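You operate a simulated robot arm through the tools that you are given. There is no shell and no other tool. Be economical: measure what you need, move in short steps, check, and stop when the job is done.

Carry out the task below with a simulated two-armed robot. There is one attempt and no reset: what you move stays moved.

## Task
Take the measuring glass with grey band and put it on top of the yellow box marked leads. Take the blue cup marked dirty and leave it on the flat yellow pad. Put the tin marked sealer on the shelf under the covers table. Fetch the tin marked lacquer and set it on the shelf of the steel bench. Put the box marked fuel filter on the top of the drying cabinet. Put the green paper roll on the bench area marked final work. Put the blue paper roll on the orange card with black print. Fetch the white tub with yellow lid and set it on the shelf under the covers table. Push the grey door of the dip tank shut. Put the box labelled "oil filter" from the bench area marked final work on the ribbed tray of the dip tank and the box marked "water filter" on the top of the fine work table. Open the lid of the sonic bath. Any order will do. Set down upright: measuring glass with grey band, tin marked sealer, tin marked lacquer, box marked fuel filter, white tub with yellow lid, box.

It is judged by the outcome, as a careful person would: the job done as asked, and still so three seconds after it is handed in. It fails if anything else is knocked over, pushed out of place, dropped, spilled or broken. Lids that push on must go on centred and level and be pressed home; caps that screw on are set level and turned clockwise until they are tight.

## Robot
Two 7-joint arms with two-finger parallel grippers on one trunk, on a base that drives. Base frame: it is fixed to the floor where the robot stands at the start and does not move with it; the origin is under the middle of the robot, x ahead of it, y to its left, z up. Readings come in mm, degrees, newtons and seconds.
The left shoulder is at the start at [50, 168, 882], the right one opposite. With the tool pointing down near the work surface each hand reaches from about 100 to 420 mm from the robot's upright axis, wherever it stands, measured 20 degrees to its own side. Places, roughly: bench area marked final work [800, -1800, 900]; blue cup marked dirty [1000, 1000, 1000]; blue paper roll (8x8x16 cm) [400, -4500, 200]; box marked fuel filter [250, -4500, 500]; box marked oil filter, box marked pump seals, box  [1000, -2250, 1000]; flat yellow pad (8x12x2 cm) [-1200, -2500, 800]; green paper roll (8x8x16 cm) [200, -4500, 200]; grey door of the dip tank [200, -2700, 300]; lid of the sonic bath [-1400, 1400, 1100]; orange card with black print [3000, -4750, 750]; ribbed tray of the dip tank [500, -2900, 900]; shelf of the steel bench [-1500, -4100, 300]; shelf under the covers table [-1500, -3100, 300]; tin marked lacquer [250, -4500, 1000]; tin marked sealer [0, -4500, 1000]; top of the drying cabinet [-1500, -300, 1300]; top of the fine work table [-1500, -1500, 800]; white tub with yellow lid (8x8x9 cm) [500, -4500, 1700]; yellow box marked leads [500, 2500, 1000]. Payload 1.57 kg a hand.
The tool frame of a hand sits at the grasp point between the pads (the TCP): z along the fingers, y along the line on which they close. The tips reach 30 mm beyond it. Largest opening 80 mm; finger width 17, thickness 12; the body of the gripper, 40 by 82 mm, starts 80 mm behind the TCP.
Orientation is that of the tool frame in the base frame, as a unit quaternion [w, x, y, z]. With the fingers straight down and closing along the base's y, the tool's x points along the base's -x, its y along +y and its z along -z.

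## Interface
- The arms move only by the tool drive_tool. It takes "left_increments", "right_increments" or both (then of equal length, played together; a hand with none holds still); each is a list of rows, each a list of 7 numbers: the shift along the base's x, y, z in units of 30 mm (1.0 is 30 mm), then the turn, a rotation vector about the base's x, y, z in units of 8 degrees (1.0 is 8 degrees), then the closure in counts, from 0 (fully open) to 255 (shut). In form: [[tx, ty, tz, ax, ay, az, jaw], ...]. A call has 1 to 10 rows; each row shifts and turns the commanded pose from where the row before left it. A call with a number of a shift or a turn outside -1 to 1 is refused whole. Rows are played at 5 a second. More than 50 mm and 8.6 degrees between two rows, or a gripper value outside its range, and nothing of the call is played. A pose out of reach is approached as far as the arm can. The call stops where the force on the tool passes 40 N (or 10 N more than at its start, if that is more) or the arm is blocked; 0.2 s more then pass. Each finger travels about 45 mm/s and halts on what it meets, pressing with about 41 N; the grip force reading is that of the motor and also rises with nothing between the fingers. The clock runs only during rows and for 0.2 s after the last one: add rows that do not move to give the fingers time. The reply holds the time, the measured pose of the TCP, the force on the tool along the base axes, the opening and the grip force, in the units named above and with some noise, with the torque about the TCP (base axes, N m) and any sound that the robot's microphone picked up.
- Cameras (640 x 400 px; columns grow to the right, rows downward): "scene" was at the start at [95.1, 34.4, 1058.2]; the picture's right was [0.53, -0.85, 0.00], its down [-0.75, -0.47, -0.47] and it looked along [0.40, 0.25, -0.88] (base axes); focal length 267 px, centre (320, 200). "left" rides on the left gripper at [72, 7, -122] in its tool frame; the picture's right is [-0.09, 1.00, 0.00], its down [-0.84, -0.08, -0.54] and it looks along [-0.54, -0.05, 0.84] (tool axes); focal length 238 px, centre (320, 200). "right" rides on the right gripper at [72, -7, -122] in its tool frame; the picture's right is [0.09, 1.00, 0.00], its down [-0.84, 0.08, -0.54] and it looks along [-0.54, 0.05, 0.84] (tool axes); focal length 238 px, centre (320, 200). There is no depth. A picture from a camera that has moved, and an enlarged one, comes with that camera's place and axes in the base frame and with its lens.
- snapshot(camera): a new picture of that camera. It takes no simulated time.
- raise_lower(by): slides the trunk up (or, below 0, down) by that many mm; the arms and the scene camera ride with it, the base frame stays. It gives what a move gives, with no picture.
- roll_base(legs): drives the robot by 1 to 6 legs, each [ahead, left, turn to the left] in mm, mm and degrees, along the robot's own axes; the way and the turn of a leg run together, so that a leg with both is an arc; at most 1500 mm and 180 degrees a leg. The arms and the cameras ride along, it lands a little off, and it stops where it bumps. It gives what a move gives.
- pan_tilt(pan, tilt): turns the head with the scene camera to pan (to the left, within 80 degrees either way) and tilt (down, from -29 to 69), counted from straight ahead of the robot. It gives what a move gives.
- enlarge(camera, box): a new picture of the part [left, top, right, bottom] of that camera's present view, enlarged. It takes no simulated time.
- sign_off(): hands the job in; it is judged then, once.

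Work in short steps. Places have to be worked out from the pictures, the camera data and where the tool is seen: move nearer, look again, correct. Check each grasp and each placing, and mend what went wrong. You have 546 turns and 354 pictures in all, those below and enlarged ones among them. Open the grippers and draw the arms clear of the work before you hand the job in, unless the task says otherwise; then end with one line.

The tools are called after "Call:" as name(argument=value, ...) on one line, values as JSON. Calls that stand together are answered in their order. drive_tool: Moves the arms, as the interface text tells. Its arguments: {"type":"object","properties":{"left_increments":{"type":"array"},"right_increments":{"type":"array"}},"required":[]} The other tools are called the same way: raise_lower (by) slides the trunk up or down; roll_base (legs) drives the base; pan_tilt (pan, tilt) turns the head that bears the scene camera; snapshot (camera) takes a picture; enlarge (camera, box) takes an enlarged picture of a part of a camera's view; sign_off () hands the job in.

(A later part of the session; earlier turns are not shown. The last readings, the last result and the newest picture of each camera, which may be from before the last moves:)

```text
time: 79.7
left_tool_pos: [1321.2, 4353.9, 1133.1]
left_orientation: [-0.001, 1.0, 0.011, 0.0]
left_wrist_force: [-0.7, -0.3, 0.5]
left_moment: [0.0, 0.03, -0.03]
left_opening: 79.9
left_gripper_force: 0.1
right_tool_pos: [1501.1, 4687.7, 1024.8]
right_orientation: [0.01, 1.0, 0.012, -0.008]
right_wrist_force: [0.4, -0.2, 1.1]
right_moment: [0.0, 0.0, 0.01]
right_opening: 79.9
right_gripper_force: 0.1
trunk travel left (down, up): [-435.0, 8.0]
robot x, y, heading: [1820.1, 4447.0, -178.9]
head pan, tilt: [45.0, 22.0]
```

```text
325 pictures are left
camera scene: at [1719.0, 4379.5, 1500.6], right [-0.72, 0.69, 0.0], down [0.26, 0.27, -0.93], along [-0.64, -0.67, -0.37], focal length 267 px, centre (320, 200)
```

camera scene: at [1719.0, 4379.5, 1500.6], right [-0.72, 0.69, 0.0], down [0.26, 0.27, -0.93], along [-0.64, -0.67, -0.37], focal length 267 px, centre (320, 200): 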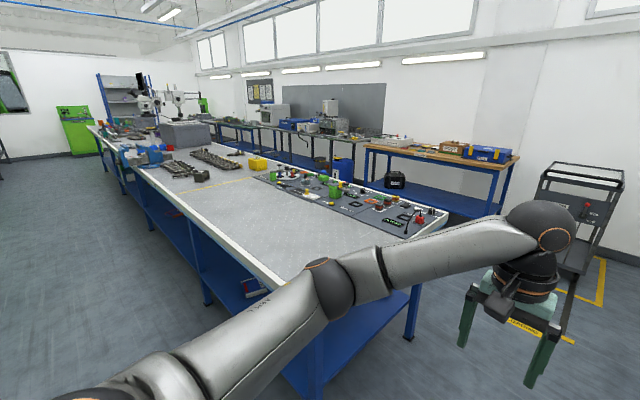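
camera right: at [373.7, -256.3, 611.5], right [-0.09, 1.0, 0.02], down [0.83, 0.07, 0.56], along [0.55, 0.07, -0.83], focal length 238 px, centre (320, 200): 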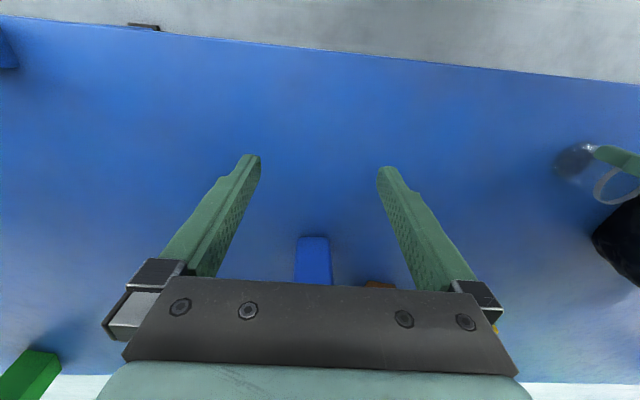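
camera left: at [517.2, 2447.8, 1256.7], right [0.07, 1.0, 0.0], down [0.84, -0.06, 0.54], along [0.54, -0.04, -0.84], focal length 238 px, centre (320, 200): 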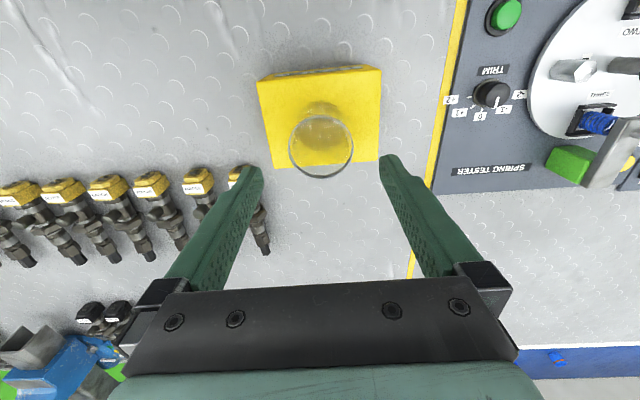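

The lane on the far side is clear; I drive along it to y≈1150.

Call:
roll_base(legs=[[0, 0, -1.2], [0, 1100, 0], [0, 1100, 0], [0, 1050, 0]])

Call:
pan_tilt(pan=10, tilt=30)

Call:
snapshot(camera="scene")

```text
time: 95.8
left_tool_pos: [1322.9, 1147.4, 1133.9]
left_orientation: [-0.002, 1.0, -0.001, 0.0]
left_wrist_force: [0.9, -1.0, -0.2]
left_moment: [0.03, 0.03, 0.02]
left_opening: 80.2
left_gripper_force: 0.0
right_tool_pos: [1510.3, 1476.8, 1024.3]
right_orientation: [0.009, 1.0, -0.002, -0.008]
right_wrist_force: [-0.2, 0.6, 0.1]
right_moment: [0.0, -0.01, -0.03]
right_opening: 80.0
right_gripper_force: 0.1
trunk travel left (down, up): [-435.0, 8.0]
robot x, y, heading: [1822.0, 1227.5, 179.9]
head pan, tilt: [45.0, 22.0]
```

```text
time: 96.8
left_tool_pos: [1320.9, 1148.5, 1134.3]
left_orientation: [-0.002, 1.0, -0.002, 0.0]
left_wrist_force: [0.2, -0.1, -0.2]
left_moment: [0.01, -0.02, 0.0]
left_opening: 80.0
left_gripper_force: 0.0
right_tool_pos: [1509.4, 1478.5, 1023.4]
right_orientation: [0.009, 1.0, -0.002, -0.008]
right_wrist_force: [0.6, 0.3, -0.8]
right_moment: [0.0, -0.02, 0.01]
right_opening: 80.1
right_gripper_force: 0.0
trunk travel left (down, up): [-435.0, 8.0]
robot x, y, heading: [1823.2, 1228.8, 180.0]
head pan, tilt: [10.0, 30.0]
```

```text
324 pictures are left
camera scene: at [1696.1, 1214.1, 1487.8], right [-0.17, 0.99, 0.0], down [0.49, 0.09, -0.87], along [-0.85, -0.15, -0.5], focal length 267 px, centre (320, 200)
```

scene: 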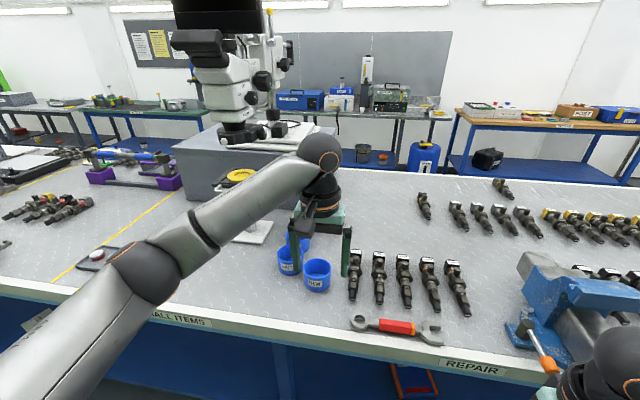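

Blue cups with labels are right ahead. Enlarge to read them.

Call:
enlarge(camera="scene", box=[220, 180, 400, 300])

Call:
snapshot(camera="left")

```text
3.33 times, centred on (310, 240) of scene
camera zoom: at [1696.1, 1214.1, 1487.8], right [-0.17, 0.99, 0.0], down [0.49, 0.09, -0.87], along [-0.85, -0.15, -0.5], focal length 890 px, centre (353, 67)
```

zoom: 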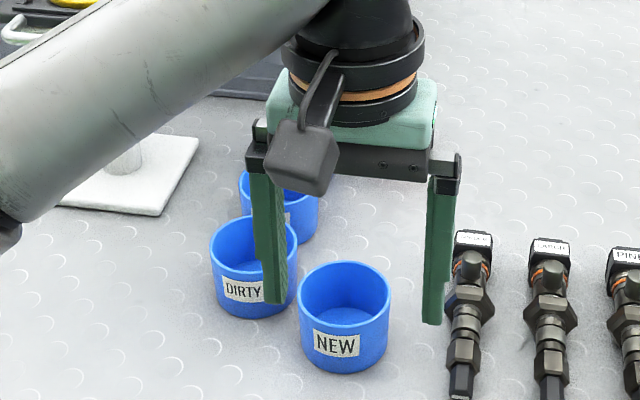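

```text
322 pictures are left
camera left: at [1392.8, 1140.6, 1256.5], right [-0.1, -1.0, 0.0], down [-0.84, 0.08, 0.54], along [-0.54, 0.05, -0.84], focal length 238 px, centre (320, 200)
```

left: 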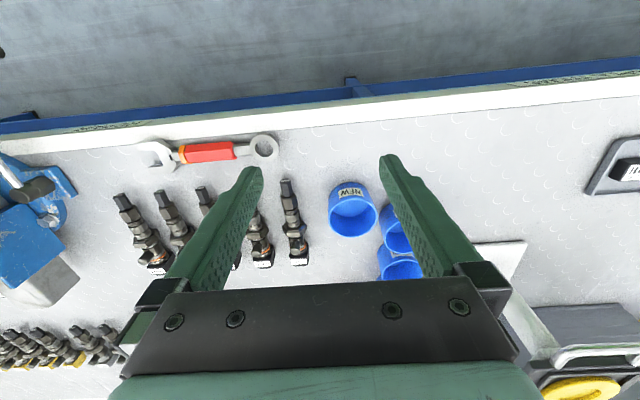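

"DIRTY" is the middle cup, ≈(1117, 1019), 76 mm wide, so I'll grip its wall on the free side (−y). I drive closer.

Call:
drive_tool(left_increments=[[1, -0.5, 0, 0, 0, 0, 0], [1, -0.5, 0, 0, 0, 0, 0], [0, 0, 0, 0, 0, 0, 0]], right_increments=[[1, 0, 0, 0, 0, 0, 0], [1, 0, 0, 0, 0, 0, 0], [1, 0, 0, 0, 0, 0, 0]])

Call:
roll_base(legs=[[240, 60, 0]])

Call:
snapshot(camera="left")

```text
time: 97.6
left_tool_pos: [1380.7, 1117.8, 1133.4]
left_orientation: [-0.001, 1.0, -0.002, 0.001]
left_wrist_force: [0.5, 0.2, -0.4]
left_moment: [0.02, 0.01, 0.03]
left_opening: 79.7
left_gripper_force: 0.0
right_tool_pos: [1558.4, 1480.7, 1019.5]
right_orientation: [0.01, 1.0, -0.002, -0.007]
right_wrist_force: [-0.4, 0.4, -0.4]
right_moment: [-0.04, -0.02, -0.01]
right_opening: 80.2
right_gripper_force: 0.1
right hand out of reach, approached as far as the arm can: row 2, 3
trunk travel left (down, up): [-435.0, 8.0]
robot x, y, heading: [1824.6, 1226.7, 179.8]
head pan, tilt: [10.0, 30.0]
```

```text
time: 99.4
left_tool_pos: [1141.1, 1057.8, 1133.1]
left_orientation: [-0.001, 1.0, -0.001, 0.0]
left_wrist_force: [0.1, -0.7, 0.0]
left_moment: [-0.01, -0.04, 0.01]
left_opening: 79.8
left_gripper_force: 0.2
right_tool_pos: [1318.5, 1421.2, 1019.9]
right_orientation: [0.01, 1.0, 0.0, -0.006]
right_wrist_force: [-1.1, 0.2, 0.9]
right_moment: [0.0, 0.0, -0.02]
right_opening: 79.9
right_gripper_force: 0.0
trunk travel left (down, up): [-435.0, 8.0]
robot x, y, heading: [1584.3, 1170.8, 180.0]
head pan, tilt: [10.0, 30.0]
```

```text
321 pictures are left
camera left: at [1211.1, 1049.9, 1256.2], right [-0.1, -1.0, 0.0], down [-0.84, 0.08, 0.54], along [-0.54, 0.05, -0.84], focal length 238 px, centre (320, 200)
```

left: 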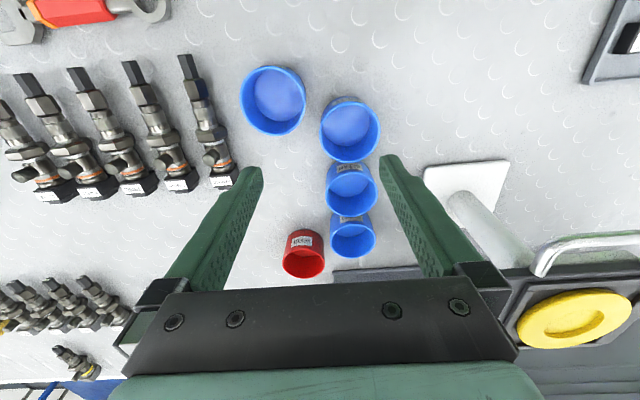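

Dirty cup rim centre confirmed at (1116, 1020), rim z≈955. I move over its −y wall, descend part way and check.

Call:
drive_tool(left_increments=[[-0.4, -0.83, 0, 0, 0, 0, 0], [-0.43, -0.83, 0, 0, 0, 0, 0], [0, -0.83, 0, 0, 0, 0, 60], [0, 0, -1, 0, 0, 0, 60], [0, 0, -1, 0, 0, 0, 60], [0, 0, -1, 0, 0, 0, 60], [0, 0, -1, 0, 0, 0, 60], [0, 0, 0, 0, 0, 0, 60]])

Call:
snapshot(camera="left")

```text
time: 101.2
left_tool_pos: [1115.3, 984.3, 1014.4]
left_orientation: [-0.001, 1.0, -0.002, 0.0]
left_wrist_force: [-0.3, -0.3, -0.1]
left_moment: [-0.01, 0.0, 0.05]
left_opening: 61.6
left_gripper_force: 0.0
right_tool_pos: [1318.2, 1420.7, 1020.2]
right_orientation: [0.01, 1.0, -0.001, -0.007]
right_wrist_force: [-0.4, 1.1, 0.3]
right_moment: [-0.02, -0.03, 0.02]
right_opening: 79.9
right_gripper_force: 0.1
trunk travel left (down, up): [-435.0, 8.0]
robot x, y, heading: [1579.8, 1167.6, 179.9]
head pan, tilt: [10.0, 30.0]
```

```text
320 pictures are left
camera left: at [1185.9, 976.3, 1136.1], right [-0.1, -1.0, 0.0], down [-0.84, 0.08, 0.54], along [-0.54, 0.05, -0.84], focal length 238 px, centre (320, 200)
```

left: 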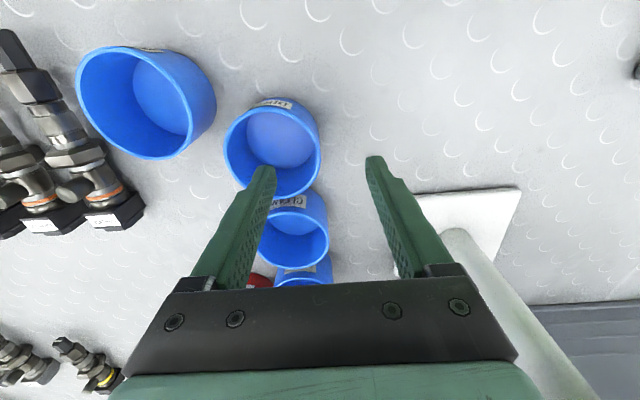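

Axis is right on the cup wall. Descend and close.

Call:
drive_tool(left_increments=[[0, 0, -1, 0, 0, 0, 60], [0, 0, -1, 0, 0, 0, 60], [0, 0, -0.25, 0, 0, 0, 60], [0, 0, 0, 0, 0, 0, 60], [0, 0, 0, 0, 0, 0, 255], [0, 0, 0, 0, 0, 0, 255], [0, 0, 0, 0, 0, 0, 255], [0, 0, 0, 0, 0, 0, 255], [0, 0, 0, 0, 0, 0, 255]])

Call:
snapshot(camera="left")

```text
time: 103.2
left_tool_pos: [1114.6, 984.2, 948.0]
left_orientation: [-0.001, 1.0, -0.002, -0.001]
left_wrist_force: [-0.2, 1.6, 6.8]
left_moment: [0.54, 0.0, -0.05]
left_opening: 5.7
left_gripper_force: 25.4
right_tool_pos: [1318.1, 1419.8, 1019.2]
right_orientation: [0.01, 1.0, 0.0, -0.007]
right_wrist_force: [1.2, -0.6, 0.0]
right_moment: [0.02, 0.0, 0.01]
right_opening: 80.2
right_gripper_force: 0.0
trunk travel left (down, up): [-435.0, 8.0]
robot x, y, heading: [1581.6, 1170.2, 179.6]
head pan, tilt: [10.0, 30.0]
```

```text
319 pictures are left
camera left: at [1185.9, 976.0, 1070.4], right [-0.1, -1.0, 0.0], down [-0.84, 0.08, 0.54], along [-0.54, 0.06, -0.84], focal length 238 px, centre (320, 200)
```

left: 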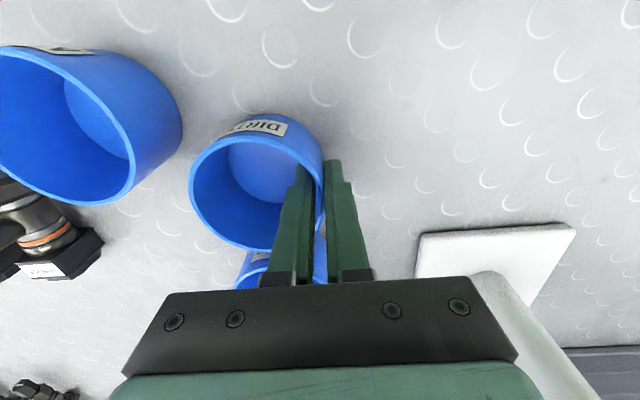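

Wall gripped (5.7 mm). Lift slowly and check it comes along level.

Call:
drive_tool(left_increments=[[0, 0, 0, 0, 0, 0, 255], [0, 0, 0.3, 0, 0, 0, 255], [0, 0, 1, 0, 0, 0, 255], [0, 0, 1, 0, 0, 0, 255], [0, 0, 1, 0, 0, 0, 255], [0, 0, 1, 0, 0, 0, 255]])

Call:
snapshot(camera="left")

Call:
snapshot(camera="scene")

```text
time: 104.6
left_tool_pos: [1115.0, 985.2, 1075.5]
left_orientation: [-0.001, 1.0, -0.002, 0.001]
left_wrist_force: [-0.5, 1.0, 0.1]
left_moment: [-0.01, 0.01, 0.04]
left_opening: 5.6
left_gripper_force: 25.7
right_tool_pos: [1318.7, 1420.7, 1019.2]
right_orientation: [0.01, 1.0, -0.002, -0.006]
right_wrist_force: [0.5, -0.5, 1.0]
right_moment: [0.01, 0.01, -0.03]
right_opening: 79.8
right_gripper_force: 0.0
trunk travel left (down, up): [-435.0, 8.0]
robot x, y, heading: [1584.6, 1170.1, 179.8]
head pan, tilt: [10.0, 30.0]
```

```text
318 pictures are left
camera left: at [1185.8, 977.0, 1198.2], right [-0.1, -1.0, 0.0], down [-0.84, 0.08, 0.54], along [-0.54, 0.05, -0.84], focal length 238 px, centre (320, 200)
```

left: 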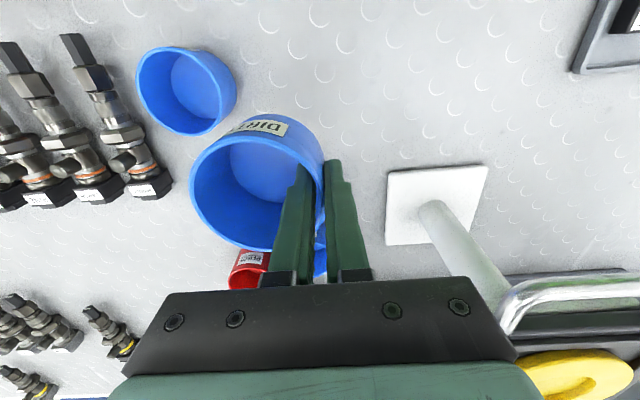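

```text
317 pictures are left
camera scene: at [1455.2, 1154.7, 1487.7], right [-0.17, 0.99, 0.0], down [0.49, 0.09, -0.87], along [-0.85, -0.15, -0.5], focal length 267 px, centre (320, 200)
```

scene: 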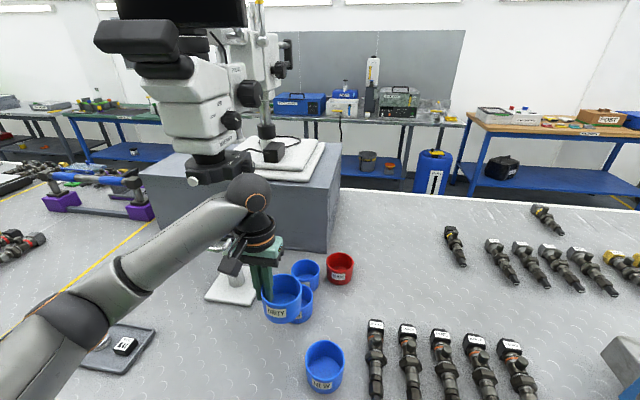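

The DIRTY cup is held level. I back out and drive back round the bench to the west aisle, still facing −x.

Call:
drive_tool(left_increments=[[0, 0, 1, 0, 0, 0, 255], [0.5, 0, 0, 0, 0, 0, 255], [0, 0, 0, 0, 0, 0, 255]])

Call:
roll_base(legs=[[-260, 0, 0], [0, -1100, 0], [0, -1100, 0], [0, -1080, 0], [1050, 0, 0], [1050, 0, 0]])

Call:
pan_tilt(pan=45, tilt=20)

Call:
snapshot(camera="scene")

```text
time: 105.4
left_tool_pos: [1131.1, 984.5, 1105.6]
left_orientation: [-0.001, 1.0, -0.001, 0.001]
left_wrist_force: [-0.1, -0.5, -0.3]
left_moment: [-0.01, 0.02, 0.02]
left_opening: 5.7
left_gripper_force: 25.8
right_tool_pos: [1317.4, 1421.7, 1018.9]
right_orientation: [0.009, 1.0, -0.002, -0.008]
right_wrist_force: [-0.2, -0.3, 0.6]
right_moment: [0.01, -0.03, -0.01]
right_opening: 80.0
right_gripper_force: 0.1
trunk travel left (down, up): [-435.0, 8.0]
robot x, y, heading: [1582.2, 1171.5, 179.7]
head pan, tilt: [10.0, 30.0]
```

```text
time: 110.2
left_tool_pos: [1392.2, 1561.9, 1105.7]
left_orientation: [0.013, 1.0, 0.008, 0.002]
left_wrist_force: [-1.4, -4.1, -1.4]
left_moment: [-0.16, -0.01, 0.01]
left_opening: 5.6
left_gripper_force: 26.2
right_tool_pos: [1579.1, 2008.0, 1019.8]
right_orientation: [0.01, 1.0, -0.001, -0.007]
right_wrist_force: [0.1, 0.6, -0.5]
right_moment: [-0.01, 0.0, 0.01]
right_opening: 80.0
right_gripper_force: 0.0
trunk travel left (down, up): [-435.0, 8.0]
robot x, y, heading: [1841.9, 1757.1, 180.1]
head pan, tilt: [10.0, 30.0]
stopped in leg 2: the force on the tool passed its limit (the readings are from after the stop); the commanded pose is now the measured one
```

```text
time: 111.2
left_tool_pos: [1391.6, 1560.1, 1105.6]
left_orientation: [0.012, 1.0, 0.008, 0.002]
left_wrist_force: [-0.1, -9.1, -0.9]
left_moment: [-0.33, -0.01, -0.04]
left_opening: 5.6
left_gripper_force: 25.5
right_tool_pos: [1579.0, 2007.2, 1018.6]
right_orientation: [0.01, 1.0, -0.001, -0.007]
right_wrist_force: [0.2, 0.1, -0.2]
right_moment: [0.0, 0.02, -0.01]
right_opening: 80.2
right_gripper_force: 0.1
trunk travel left (down, up): [-435.0, 8.0]
robot x, y, heading: [1846.6, 1759.0, 180.0]
head pan, tilt: [45.0, 20.0]
```

```text
316 pictures are left
camera scene: at [1739.6, 1690.9, 1503.7], right [-0.7, 0.71, 0.0], down [0.24, 0.24, -0.94], along [-0.67, -0.66, -0.34], focal length 267 px, centre (320, 200)
```

scene: 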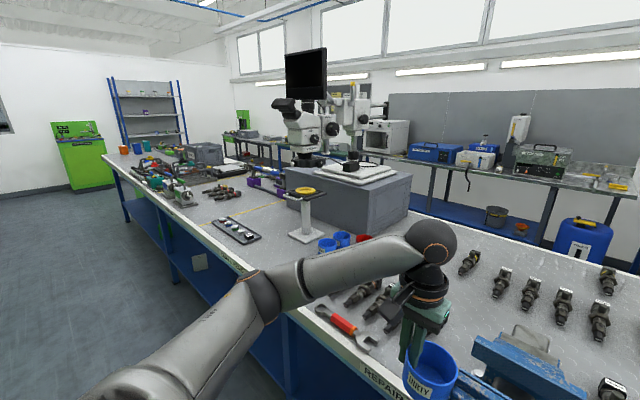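

The cup touched the vise's side. I ease the hand back (−y), raise it and pull it off the bench line.

Call:
drive_tool(left_increments=[[0, -0.5, 0, 0, 0, 0, 255], [0, -0.5, 0, 0, 0, 0, 255], [0, 0, 1, 0, 0, 0, 255], [0, 0, 1, 0, 0, 0, 255], [0, 0, 0, 0, 0, 0, 255]])

Call:
pan_tilt(pan=-5, tilt=35)

Call:
snapshot(camera="scene")

Call:
snapshot(camera="left")

```text
time: 112.4
left_tool_pos: [1391.1, 1532.9, 1166.4]
left_orientation: [0.012, 1.0, 0.007, 0.002]
left_wrist_force: [1.3, 0.0, -0.3]
left_moment: [0.0, -0.03, -0.03]
left_opening: 5.7
left_gripper_force: 25.7
right_tool_pos: [1579.1, 2008.9, 1018.3]
right_orientation: [0.01, 1.0, -0.001, -0.006]
right_wrist_force: [0.8, -0.6, 0.3]
right_moment: [-0.01, -0.01, 0.0]
right_opening: 80.2
right_gripper_force: 0.0
trunk travel left (down, up): [-435.0, 8.0]
robot x, y, heading: [1845.9, 1760.0, 179.9]
head pan, tilt: [45.0, 20.0]
```

```text
time: 113.6
left_tool_pos: [1390.7, 1533.1, 1164.8]
left_orientation: [0.012, 1.0, 0.007, 0.002]
left_wrist_force: [0.4, 1.0, -0.1]
left_moment: [0.0, -0.04, 0.01]
left_opening: 5.7
left_gripper_force: 25.5
right_tool_pos: [1579.5, 2008.8, 1019.5]
right_orientation: [0.011, 1.0, -0.001, -0.007]
right_wrist_force: [0.4, 0.6, -0.1]
right_moment: [-0.02, 0.0, 0.02]
right_opening: 80.1
right_gripper_force: 0.1
trunk travel left (down, up): [-435.0, 8.0]
robot x, y, heading: [1843.5, 1755.3, 179.9]
head pan, tilt: [-5.0, 35.0]
```

```text
315 pictures are left
camera scene: at [1717.9, 1765.8, 1480.0], right [0.09, 1.0, 0.0], down [0.57, -0.05, -0.82], along [-0.82, 0.07, -0.57], focal length 267 px, centre (320, 200)
```

scene: 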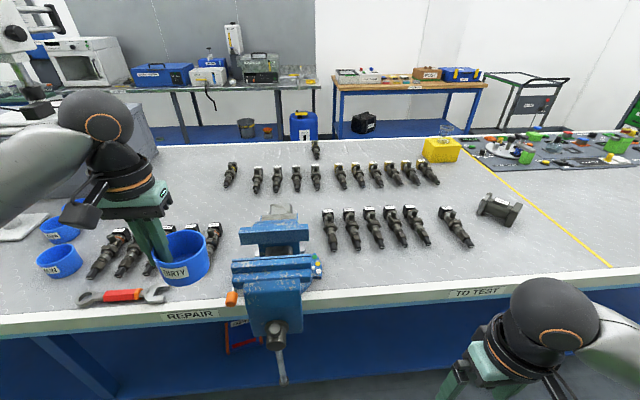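

```text
314 pictures are left
camera left: at [1461.8, 1529.1, 1288.6], right [-0.08, -1.0, 0.02], down [-0.84, 0.08, 0.54], along [-0.54, 0.02, -0.84], focal length 238 px, centre (320, 200)
```

left: 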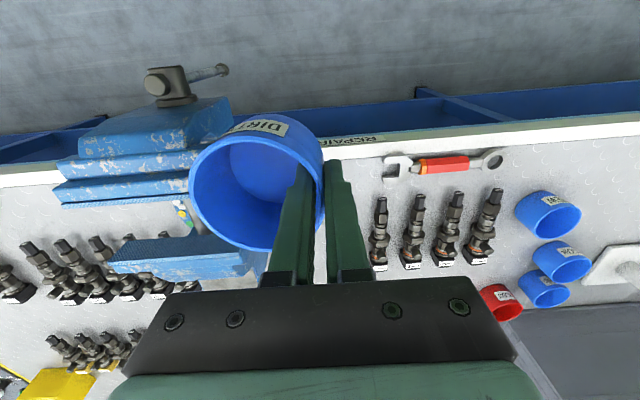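

The vise is unmoved and the cup is fine. Back further off the bench before driving on.

Call:
roll_base(legs=[[-180, 0, 0], [0, -1350, 0], [0, -1330, 0], [1150, 0, 0], [1150, 0, 0]])

Call:
pan_tilt(pan=20, tilt=25)

Call:
snapshot(camera="scene")

```text
time: 138.6
left_tool_pos: [-727.0, 4195.0, 1165.7]
left_orientation: [0.012, 1.0, 0.011, 0.003]
left_wrist_force: [-0.5, 0.1, -0.1]
left_moment: [-0.03, -0.01, 0.0]
left_opening: 5.6
left_gripper_force: 26.0
right_tool_pos: [-544.0, 4671.5, 1019.6]
right_orientation: [0.011, 1.0, 0.004, -0.007]
right_wrist_force: [0.1, 0.0, 0.0]
right_moment: [0.01, 0.0, -0.01]
right_opening: 80.1
right_gripper_force: 0.1
trunk travel left (down, up): [-435.0, 8.0]
robot x, y, heading: [-272.4, 4427.4, -179.9]
head pan, tilt: [-5.0, 35.0]
```

```text
time: 139.5
left_tool_pos: [-727.3, 4196.0, 1165.5]
left_orientation: [0.012, 1.0, 0.011, 0.002]
left_wrist_force: [1.7, 0.3, 0.2]
left_moment: [-0.05, 0.01, -0.01]
left_opening: 5.6
left_gripper_force: 25.5
right_tool_pos: [-544.0, 4672.2, 1020.0]
right_orientation: [0.011, 1.0, 0.004, -0.006]
right_wrist_force: [0.8, -0.1, -0.3]
right_moment: [0.0, -0.01, 0.01]
right_opening: 79.9
right_gripper_force: 0.0
trunk travel left (down, up): [-435.0, 8.0]
robot x, y, heading: [-276.6, 4424.1, -179.8]
head pan, tilt: [20.0, 25.0]
```

```text
313 pictures are left
camera scene: at [-401.0, 4392.0, 1495.7], right [-0.35, 0.94, 0.0], down [0.4, 0.15, -0.91], along [-0.85, -0.31, -0.42], focal length 267 px, centre (320, 200)
```

scene: 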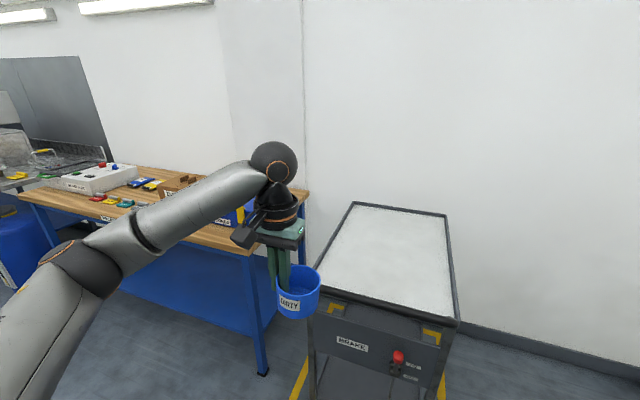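

Clear. I drive down the west aisle to the sonic bath.

Call:
roll_base(legs=[[0, 1050, 0], [0, 1050, 0], [0, 1000, 0]])

Call:
pan_tilt(pan=0, tilt=25)

Call:
snapshot(camera="scene")

```text
time: 154.9
left_tool_pos: [-661.1, 1025.2, 1165.9]
left_orientation: [0.012, 1.0, 0.024, 0.002]
left_wrist_force: [0.1, -0.3, -0.6]
left_moment: [0.01, 0.01, 0.02]
left_opening: 5.8
left_gripper_force: 25.5
right_tool_pos: [-490.2, 1508.2, 1018.3]
right_orientation: [0.01, 1.0, 0.017, -0.007]
right_wrist_force: [1.4, -1.6, 0.3]
right_moment: [-0.01, 0.04, -0.03]
right_opening: 79.9
right_gripper_force: 0.1
trunk travel left (down, up): [-435.0, 8.0]
robot x, y, heading: [-216.9, 1264.8, -178.1]
head pan, tilt: [20.0, 25.0]
```

```text
time: 155.8
left_tool_pos: [-662.2, 1026.4, 1166.4]
left_orientation: [0.012, 1.0, 0.024, 0.002]
left_wrist_force: [-0.3, 0.1, 0.5]
left_moment: [-0.03, 0.0, 0.02]
left_opening: 5.3
left_gripper_force: 25.7
right_tool_pos: [-491.4, 1506.6, 1019.1]
right_orientation: [0.01, 1.0, 0.016, -0.008]
right_wrist_force: [-0.2, 0.5, -0.7]
right_moment: [-0.03, -0.03, -0.02]
right_opening: 79.9
right_gripper_force: 0.0
trunk travel left (down, up): [-435.0, 8.0]
robot x, y, heading: [-218.7, 1265.8, -178.1]
head pan, tilt: [0.0, 25.0]
```

```text
312 pictures are left
camera scene: at [-347.7, 1262.2, 1495.7], right [-0.03, 1.0, 0.0], down [0.42, 0.01, -0.91], along [-0.91, -0.03, -0.42], focal length 267 px, centre (320, 200)
```

scene: 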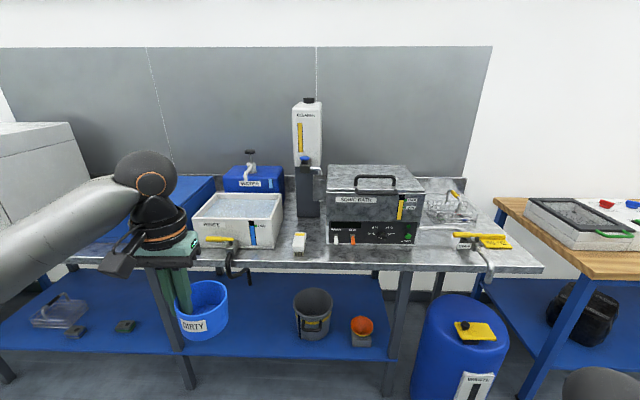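

The sonic bath with a black bar handle on its lid is at the centre right; enlarge.

Call:
enlarge(camera="scene", box=[290, 140, 450, 260])

```text
3.33 times, centred on (370, 200) of scene
camera zoom: at [-347.7, 1262.2, 1495.7], right [-0.03, 1.0, 0.0], down [0.42, 0.01, -0.91], along [-0.91, -0.03, -0.42], focal length 890 px, centre (153, 200)
```

zoom: 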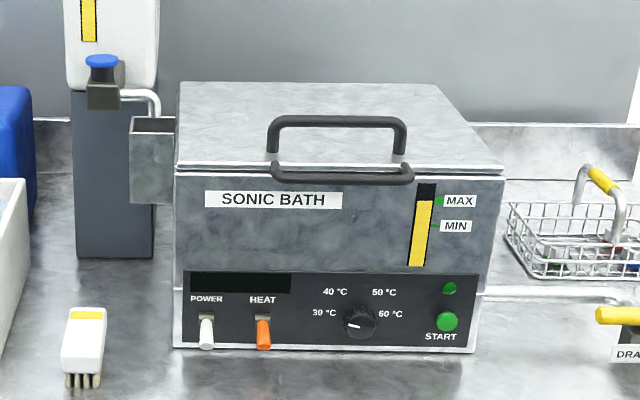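

I prepare here in free space: pull the cup hand in, and swing the right hand up to point forward (−x) at lid height.

Call:
drive_tool(left_increments=[[1, 0, 0, 0, 0, 0, 255], [1, 0, 0, 0, 0, 0, 255], [1, 0, 0, 0, 0, 0, 255], [1, 0, 0, 0, 0, 0, 255], [0.5, 0, 0, 0, 0, 0, 255], [0, 0, 0, 0, 0, 0, 255], [0, 0, 0, 0, 0, 0, 255], [0, 0, 0, 0, 0, 0, 255], [0, 0, 0, 0, 0, 0, 255], [0, 0, 0, 0, 0, 0, 255]], right_increments=[[-1, 0, 0.5, 0, 1, 0, 0], [-1, 0, 0.5, 0, 1, 0, 0], [-1, 0, 0.5, 0, 1, 0, 0], [-1, 0, 0.5, 0, 1, 0, 0], [-1, 0, 0.5, 0, 1, 0, 0], [-1, 0, 0.5, 0, 1, 0, 0], [-1, 0, 0.5, 0, 1, 0, 0], [-0.5, 0, 0, 0, 1, 0, 0], [0, 0, 0, 0, 1, 0, 0], [0, 0, 0, 0, 1, 0, 0]])

Call:
snapshot(camera="right")

```text
time: 158.0
left_tool_pos: [-528.0, 1025.6, 1164.8]
left_orientation: [0.012, 1.0, 0.025, 0.003]
left_wrist_force: [-0.2, -0.1, -0.1]
left_moment: [0.01, 0.01, 0.02]
left_opening: 5.6
left_gripper_force: 25.6
right_tool_pos: [-715.0, 1507.9, 1124.1]
right_orientation: [-0.004, 0.762, 0.019, -0.648]
right_wrist_force: [0.1, 0.3, 0.3]
right_moment: [0.04, 0.02, 0.0]
right_opening: 80.2
right_gripper_force: 0.0
trunk travel left (down, up): [-435.0, 8.0]
robot x, y, heading: [-218.8, 1269.9, -178.0]
head pan, tilt: [0.0, 25.0]
```

```text
310 pictures are left
camera right: at [-581.9, 1520.0, 1073.5], right [0.04, -0.99, -0.12], down [0.4, -0.09, 0.91], along [-0.91, -0.09, 0.4], focal length 238 px, centre (320, 200)
```

right: 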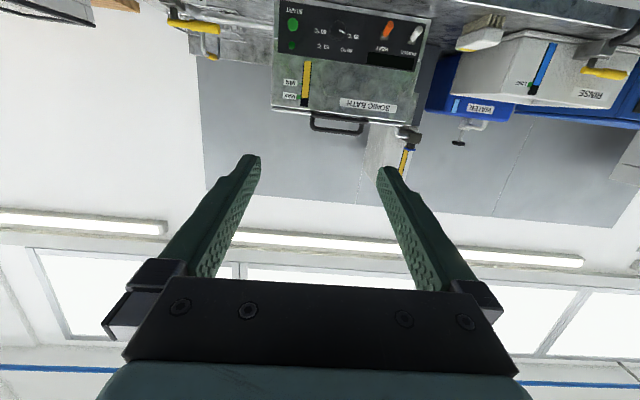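

Call:
enlarge(camera="right", box=[260, 60, 440, 160])

```text
3.56 times, centred on (350, 110) of right
camera zoom: at [-581.9, 1520.0, 1073.5], right [0.04, -0.99, -0.12], down [0.4, -0.09, 0.91], along [-0.91, -0.09, 0.4], focal length 848 px, centre (213, 520)
```

zoom: 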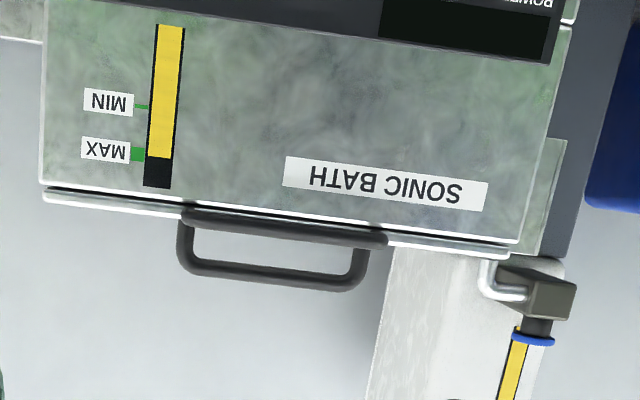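

I see an arch on the lid plus a front bar. I roll the right gripper 90° so its fingers go above/below the arch bar, pointing level.

Call:
drive_tool(right_increments=[[0, 0, 0, 0, 1, 0, 0], [0, 0, 0, -1, 0.25, 0, 0], [0, 0, 0, -1, 0, 0, 0], [0, 0, 0, -1, 0, 0, 0], [0, 0, 0, -1, 0, 0, 0], [0, 0, 0, -1, 0, 0, 0], [0, 0, 0, -1, 0, 0, 0], [0, 0, 0, -1, 0, 0, 0], [0, 0, 0, -1, 0, 0, 0], [0, 0, 0, -1, 0, 0, 0]])

Call:
drive_tool(right_increments=[[0, 0, 0, -1, 0, 0, 0], [0, 0, 0, -1, 0, 0, 0], [0, 0, 0, 0, 0, 0, 0]])

Call:
snapshot(camera="right")

```text
time: 160.2
left_tool_pos: [-527.2, 1025.9, 1165.2]
left_orientation: [0.012, 1.0, 0.024, 0.002]
left_wrist_force: [1.0, 0.3, -1.7]
left_moment: [0.0, -0.03, -0.02]
left_opening: 5.5
left_gripper_force: 25.2
right_tool_pos: [-715.1, 1507.3, 1122.9]
right_orientation: [-0.41, -0.57, 0.403, 0.587]
right_wrist_force: [-0.1, -0.2, 0.5]
right_moment: [0.0, -0.02, -0.02]
right_opening: 79.8
right_gripper_force: 0.1
trunk travel left (down, up): [-435.0, 8.0]
robot x, y, heading: [-217.7, 1267.2, -178.1]
head pan, tilt: [0.0, 25.0]
```

```text
time: 161.0
left_tool_pos: [-528.6, 1025.8, 1166.5]
left_orientation: [0.012, 1.0, 0.024, 0.002]
left_wrist_force: [-0.1, -0.1, 0.0]
left_moment: [-0.04, -0.01, -0.02]
left_opening: 5.6
left_gripper_force: 25.1
right_tool_pos: [-713.7, 1518.5, 1118.6]
right_orientation: [-0.455, -0.542, 0.45, 0.545]
right_wrist_force: [-0.1, -0.8, -0.4]
right_moment: [0.01, -0.03, 0.01]
right_opening: 80.1
right_gripper_force: 0.1
trunk travel left (down, up): [-435.0, 8.0]
robot x, y, heading: [-217.2, 1265.9, -178.0]
head pan, tilt: [0.0, 25.0]
```

```text
308 pictures are left
camera right: at [-590.3, 1450.3, 1098.7], right [0.01, -0.27, 0.96], down [0.54, 0.81, 0.23], along [-0.84, 0.52, 0.15], focal length 238 px, centre (320, 200)
```

right: 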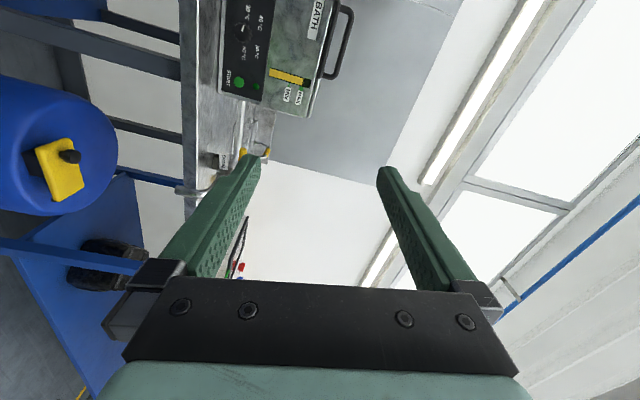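

The roll is near a joint limit. Simpler: unroll and use the closed fingers as a hook under the arch bar.

Call:
drive_tool(right_increments=[[0, 0, 0, 1, 0, 0, 100], [0, 0, 0, 1, 0, 0, 200], [0, 0, 0, 1, 0, 0, 255], [0, 0, 0, 1, 0, 0, 255], [0, 0, 0, 1, 0, 0, 255], [0, 0, 0, 1, 0, 0, 255], [0, 0, 0, 1, 0, 0, 255], [0, 0, 0, 1, 0, 0, 255], [0, 0, 0, 1, 0, 0, 255], [0, 0, 0, 0, 0, 0, 255]])

Call:
roll_base(legs=[[0, 0, -1.9], [350, 0, 0]])

Call:
pan_tilt(pan=-10, tilt=30)

Call:
snapshot(camera="scene")

```text
time: 163.2
left_tool_pos: [-527.4, 1026.5, 1166.1]
left_orientation: [0.012, 1.0, 0.024, 0.003]
left_wrist_force: [1.5, -0.2, -0.3]
left_moment: [-0.01, 0.03, 0.03]
left_opening: 5.5
left_gripper_force: 25.8
right_tool_pos: [-716.0, 1507.0, 1124.0]
right_orientation: [-0.093, -0.696, 0.078, 0.707]
right_wrist_force: [0.2, 0.1, 0.0]
right_moment: [-0.03, -0.02, -0.04]
right_opening: 0.0
right_gripper_force: 21.0
trunk travel left (down, up): [-435.0, 8.0]
robot x, y, heading: [-215.8, 1265.5, -178.0]
head pan, tilt: [0.0, 25.0]
```

```text
time: 165.8
left_tool_pos: [-879.9, 1035.4, 1166.8]
left_orientation: [0.012, 1.0, 0.009, 0.002]
left_wrist_force: [0.3, 0.0, 0.3]
left_moment: [-0.01, -0.03, 0.03]
left_opening: 5.4
left_gripper_force: 25.6
right_tool_pos: [-1053.6, 1523.1, 1123.0]
right_orientation: [-0.082, -0.695, 0.091, 0.709]
right_wrist_force: [-1.5, 0.8, 0.1]
right_moment: [0.01, 0.0, -0.02]
right_opening: 0.0
right_gripper_force: 20.8
trunk travel left (down, up): [-435.0, 8.0]
robot x, y, heading: [-560.1, 1266.2, -179.8]
head pan, tilt: [0.0, 25.0]
```

```text
time: 166.5
left_tool_pos: [-879.2, 1035.0, 1165.5]
left_orientation: [0.013, 1.0, 0.01, 0.002]
left_wrist_force: [0.0, -0.9, -0.8]
left_moment: [0.01, -0.03, 0.01]
left_opening: 5.5
left_gripper_force: 25.5
right_tool_pos: [-1051.5, 1523.8, 1124.4]
right_orientation: [-0.082, -0.695, 0.091, 0.709]
right_wrist_force: [-0.6, 0.2, 0.4]
right_moment: [-0.02, -0.01, 0.02]
right_opening: 0.3
right_gripper_force: 21.4
trunk travel left (down, up): [-435.0, 8.0]
robot x, y, heading: [-561.1, 1266.0, -179.8]
head pan, tilt: [-10.0, 30.0]
```

```text
307 pictures are left
camera scene: at [-689.8, 1282.0, 1487.8], right [0.17, 0.99, 0.0], down [0.49, -0.09, -0.87], along [-0.85, 0.15, -0.5], focal length 267 px, centre (320, 200)
```

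scene: 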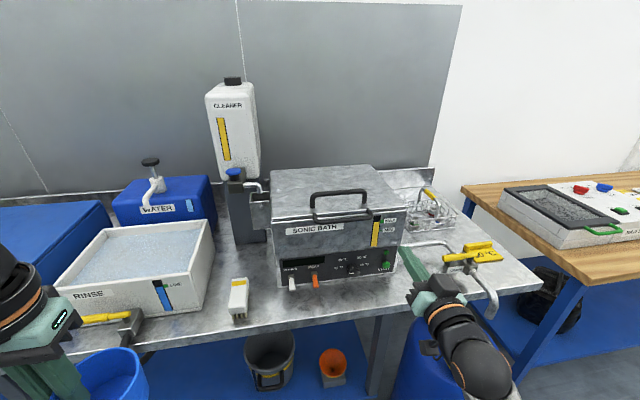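

The arch bar is at about (−1246, 1427, 1176), lid top z≈1138. I align the closed fingers at y=1427, z≈1154.

Call:
drive_tool(right_increments=[[0, -0.8, 0.5, 0.9, 0, 0, 255], [0, -0.8, 0.5, 0.9, 0, 0, 255], [0, -0.8, 0, 0, 0, 0, 255], [0, -0.8, 0, 0, 0, 0, 255], [0, 0, 0, 0, 0, 0, 255]])

Call:
roll_base(legs=[[110, 0, 0]])

Call:
snapshot(camera="scene")

Call:
snapshot(camera="right")

```text
time: 167.9
left_tool_pos: [-880.2, 1035.8, 1165.4]
left_orientation: [0.012, 1.0, 0.009, 0.002]
left_wrist_force: [-0.3, -0.2, -0.1]
left_moment: [-0.02, -0.01, -0.01]
left_opening: 5.6
left_gripper_force: 25.7
right_tool_pos: [-1055.1, 1451.8, 1156.7]
right_orientation: [0.051, -0.689, -0.029, 0.722]
right_wrist_force: [-0.4, 0.7, 0.1]
right_moment: [0.04, 0.03, 0.01]
right_opening: 0.1
right_gripper_force: 21.4
trunk travel left (down, up): [-435.0, 8.0]
robot x, y, heading: [-564.3, 1266.8, -179.9]
head pan, tilt: [-10.0, 30.0]
stopped in row 5 (right hand): the arm was blocked; the commanded pose is now the measured one
```

```text
time: 169.1
left_tool_pos: [-987.2, 1036.1, 1164.5]
left_orientation: [0.012, 1.0, 0.01, 0.003]
left_wrist_force: [-0.6, -0.5, -0.6]
left_moment: [-0.02, 0.0, 0.03]
left_opening: 5.4
left_gripper_force: 26.0
right_tool_pos: [-1162.1, 1451.8, 1156.6]
right_orientation: [0.051, -0.69, -0.027, 0.722]
right_wrist_force: [-0.8, 0.7, 0.1]
right_moment: [-0.02, -0.01, 0.0]
right_opening: 0.0
right_gripper_force: 21.1
trunk travel left (down, up): [-435.0, 8.0]
robot x, y, heading: [-672.1, 1266.2, -179.8]
head pan, tilt: [-10.0, 30.0]
```

```text
306 pictures are left
camera scene: at [-798.5, 1281.7, 1487.6], right [0.17, 0.99, 0.0], down [0.49, -0.09, -0.87], along [-0.85, 0.15, -0.5], focal length 267 px, centre (320, 200)
```

scene: 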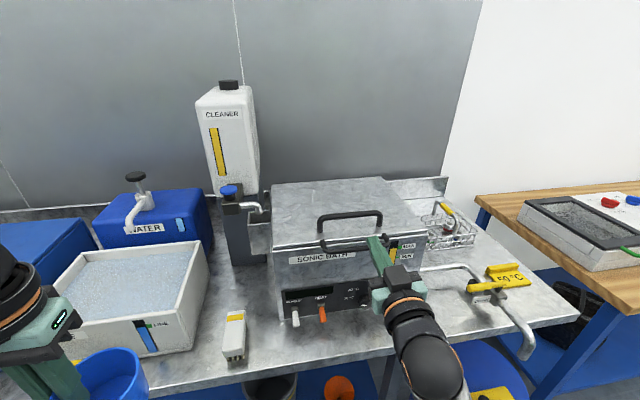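

```text
305 pictures are left
camera right: at [-1041.9, 1463.4, 1080.7], right [-0.04, -0.98, -0.2], down [0.57, -0.19, 0.8], along [-0.82, -0.09, 0.57], focal length 238 px, centre (320, 200)
```

right: 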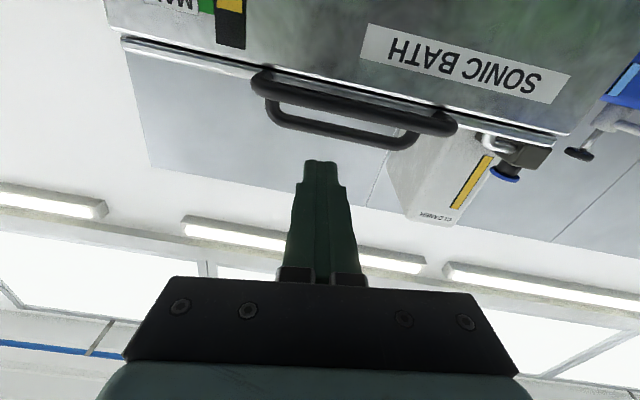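

Arm at y≈1452 is still inside the arch span. I lower 4 mm and feed forward slowly with the arm.

Call:
drive_tool(right_increments=[[0, 0, -0.13, 0, 0, 0, 255], [-0.5, 0, 0, 0, 0, 0, 255], [-0.5, 0, 0, 0, 0, 0, 255], [-0.3, 0, 0, 0, 0, 0, 255], [0, 0, 0, 0, 0, 0, 255]])

Call:
enlarge(camera="scene", box=[260, 170, 460, 310])

Call:
snapshot(camera="right")

```text
time: 170.3
left_tool_pos: [-987.7, 1033.9, 1166.0]
left_orientation: [0.012, 1.0, 0.01, 0.002]
left_wrist_force: [0.2, -1.0, -0.2]
left_moment: [-0.01, -0.01, 0.0]
left_opening: 5.5
left_gripper_force: 25.7
right_tool_pos: [-1201.2, 1450.8, 1153.9]
right_orientation: [0.049, -0.689, -0.028, 0.722]
right_wrist_force: [-0.2, 0.8, 0.2]
right_moment: [-0.01, 0.03, 0.01]
right_opening: 0.0
right_gripper_force: 21.5
trunk travel left (down, up): [-435.0, 8.0]
robot x, y, heading: [-669.6, 1265.5, -180.1]
head pan, tilt: [-10.0, 30.0]
```

```text
2.86 times, centred on (360, 240) of scene
camera zoom: at [-797.2, 1281.8, 1487.8], right [0.17, 0.99, 0.0], down [0.49, -0.09, -0.87], along [-0.85, 0.15, -0.5], focal length 763 px, centre (206, 86)
```

zoom: 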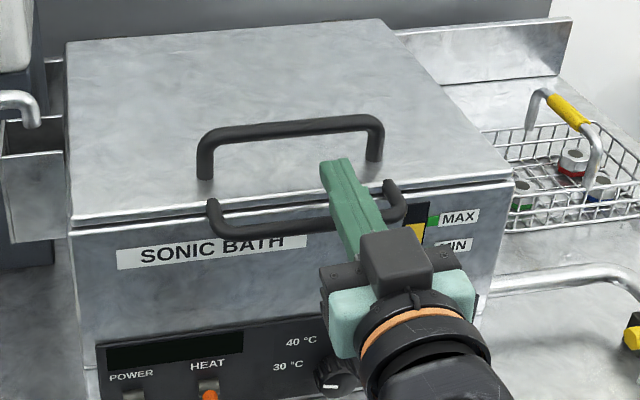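

```text
303 pictures are left
camera right: at [-1081.0, 1462.6, 1077.8], right [-0.04, -0.98, -0.2], down [0.58, -0.18, 0.8], along [-0.82, -0.09, 0.57], focal length 238 px, centre (320, 200)
```

right: 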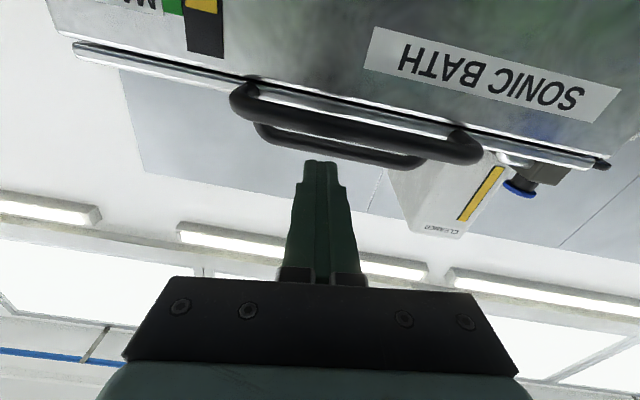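

The fingertips are aimed between the arch bar and the lid. Feed in 35 mm more, then lift a bit.

Call:
drive_tool(right_increments=[[-0.5, 0, 0, 0, 0, 0, 255], [-0.6, 0, 0, 0, 0, 0, 255], [0, 0, 0, 0, 0, 0, 255]])

Call:
enlarge(camera="scene", box=[260, 170, 460, 310])

```text
time: 171.1
left_tool_pos: [-987.1, 1035.9, 1165.2]
left_orientation: [0.013, 1.0, 0.009, 0.002]
left_wrist_force: [0.5, -0.7, -0.4]
left_moment: [-0.02, 0.01, 0.02]
left_opening: 5.5
left_gripper_force: 25.6
right_tool_pos: [-1233.6, 1451.1, 1156.6]
right_orientation: [0.049, -0.69, -0.028, 0.722]
right_wrist_force: [-0.7, 0.6, 0.0]
right_moment: [0.01, 0.01, -0.01]
right_opening: 0.0
right_gripper_force: 21.1
trunk travel left (down, up): [-435.0, 8.0]
robot x, y, heading: [-669.2, 1268.8, -179.9]
head pan, tilt: [-10.0, 30.0]
```

```text
2.86 times, centred on (360, 240) of scene
camera zoom: at [-797.1, 1281.8, 1487.8], right [0.17, 0.99, 0.0], down [0.49, -0.09, -0.87], along [-0.85, 0.15, -0.5], focal length 763 px, centre (206, 86)
```

zoom: 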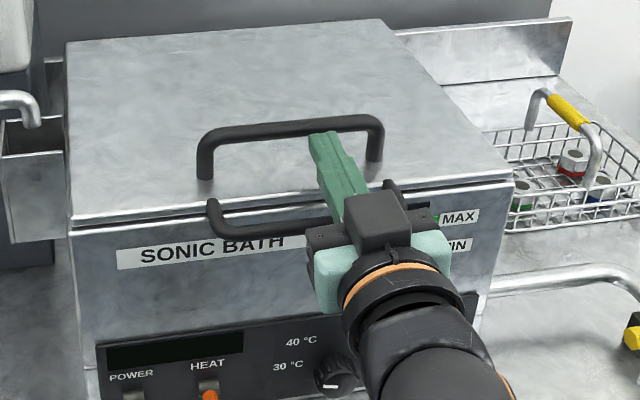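

Tips are just at the bar. Feed 28 mm more with the base and lift 15 mm.

Call:
roll_base(legs=[[28, 0, 0]])

Call:
drive_tool(right_increments=[[0, 0, 0.5, 0, 0, 0, 255], [0, 0, 0.5, 0, 0, 0, 255], [0, 0, 0.5, 0, 0, 0, 255], [0, 0, 0, 0, 0, 0, 255]])

Call:
enlarge(camera="scene", box=[260, 170, 460, 310])

```text
time: 171.9
left_tool_pos: [-999.4, 1035.4, 1166.6]
left_orientation: [0.013, 1.0, 0.01, 0.002]
left_wrist_force: [-0.3, 0.4, -0.5]
left_moment: [-0.01, -0.01, 0.0]
left_opening: 5.5
left_gripper_force: 25.5
right_tool_pos: [-1241.7, 1451.6, 1164.5]
right_orientation: [0.05, -0.681, -0.028, 0.73]
right_wrist_force: [14.1, -0.5, 3.1]
right_moment: [-0.04, 0.04, 0.06]
right_opening: 0.0
right_gripper_force: 20.8
trunk travel left (down, up): [-435.0, 8.0]
robot x, y, heading: [-682.8, 1266.5, -179.7]
head pan, tilt: [-10.0, 30.0]
stopped in leg 1: the force on the tool passed its limit (the readings are from after the stop); the commanded pose is now the measured one
```

```text
time: 172.9
left_tool_pos: [-1002.4, 1035.9, 1166.5]
left_orientation: [0.013, 1.0, 0.009, 0.002]
left_wrist_force: [0.0, 0.6, -0.4]
left_moment: [-0.03, -0.01, 0.0]
left_opening: 5.5
left_gripper_force: 25.8
right_tool_pos: [-1243.9, 1453.0, 1196.2]
right_orientation: [0.051, -0.69, -0.03, 0.721]
right_wrist_force: [0.5, -0.1, 0.1]
right_moment: [-0.02, -0.01, 0.01]
right_opening: 0.0
right_gripper_force: 21.7
trunk travel left (down, up): [-435.0, 8.0]
robot x, y, heading: [-685.4, 1266.0, -179.7]
head pan, tilt: [-10.0, 30.0]
```

```text
2.86 times, centred on (360, 240) of scene
camera zoom: at [-811.6, 1281.9, 1487.8], right [0.17, 0.98, 0.0], down [0.49, -0.09, -0.87], along [-0.85, 0.15, -0.5], focal length 763 px, centre (206, 86)
```

zoom: 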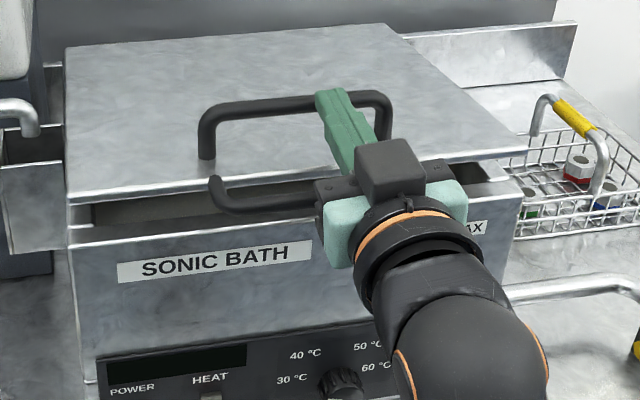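

The lid rose ~30 mm and stays there by itself. I withdraw the fingers, then go under the lid lip/front bar and lift from below.

Call:
drive_tool(right_increments=[[1, 0, 0, 0, 0, 0, 255], [1, 0, 0, 0, 0, 0, 255], [1, 0, 0, 0, 0, 0, 255], [0.8, 0, 0, 0, 0, 0, 255], [0, 0, -1, 0, 0, 0, 255], [0, 0, -1, 0, 0, 0, 255], [0, 0, 0, 0, 0, 0, 255]])

Call:
enlarge(camera="scene", box=[260, 170, 460, 310])

Call:
snapshot(camera="right")

```text
time: 174.7
left_tool_pos: [-1002.0, 1035.4, 1165.6]
left_orientation: [0.012, 1.0, 0.01, 0.002]
left_wrist_force: [0.3, 0.0, -0.4]
left_moment: [-0.01, 0.0, 0.0]
left_opening: 5.8
left_gripper_force: 25.3
right_tool_pos: [-1142.5, 1496.3, 1152.4]
right_orientation: [0.106, -0.672, -0.011, 0.732]
right_wrist_force: [-0.6, -1.4, -0.3]
right_moment: [0.01, -0.02, 0.01]
right_opening: 0.0
right_gripper_force: 21.0
right hand out of reach, approached as far as the arm can: row 4
trunk travel left (down, up): [-435.0, 8.0]
robot x, y, heading: [-681.3, 1262.9, -179.8]
head pan, tilt: [-10.0, 30.0]
stopped in row 7 (right hand): the arm was blocked; the commanded pose is now the measured one
```

```text
2.86 times, centred on (360, 240) of scene
camera zoom: at [-811.5, 1281.8, 1487.8], right [0.17, 0.98, 0.0], down [0.49, -0.09, -0.87], along [-0.85, 0.15, -0.5], focal length 763 px, centre (206, 86)
```

zoom: 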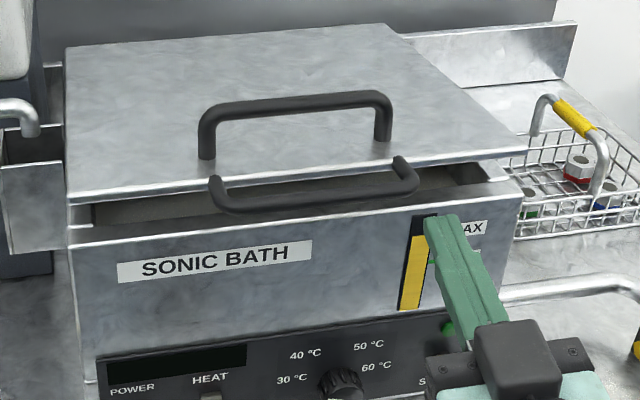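

```text
299 pictures are left
camera right: at [-1025.1, 1501.8, 1072.5], right [-0.14, -0.96, -0.25], down [0.59, -0.28, 0.76], along [-0.8, -0.04, 0.6], focal length 238 px, centre (320, 200)
```

right: 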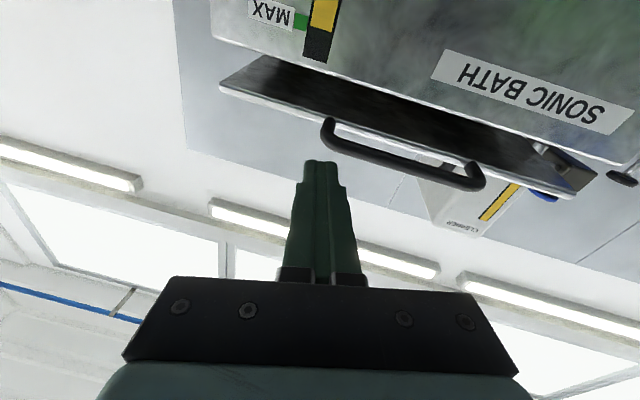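

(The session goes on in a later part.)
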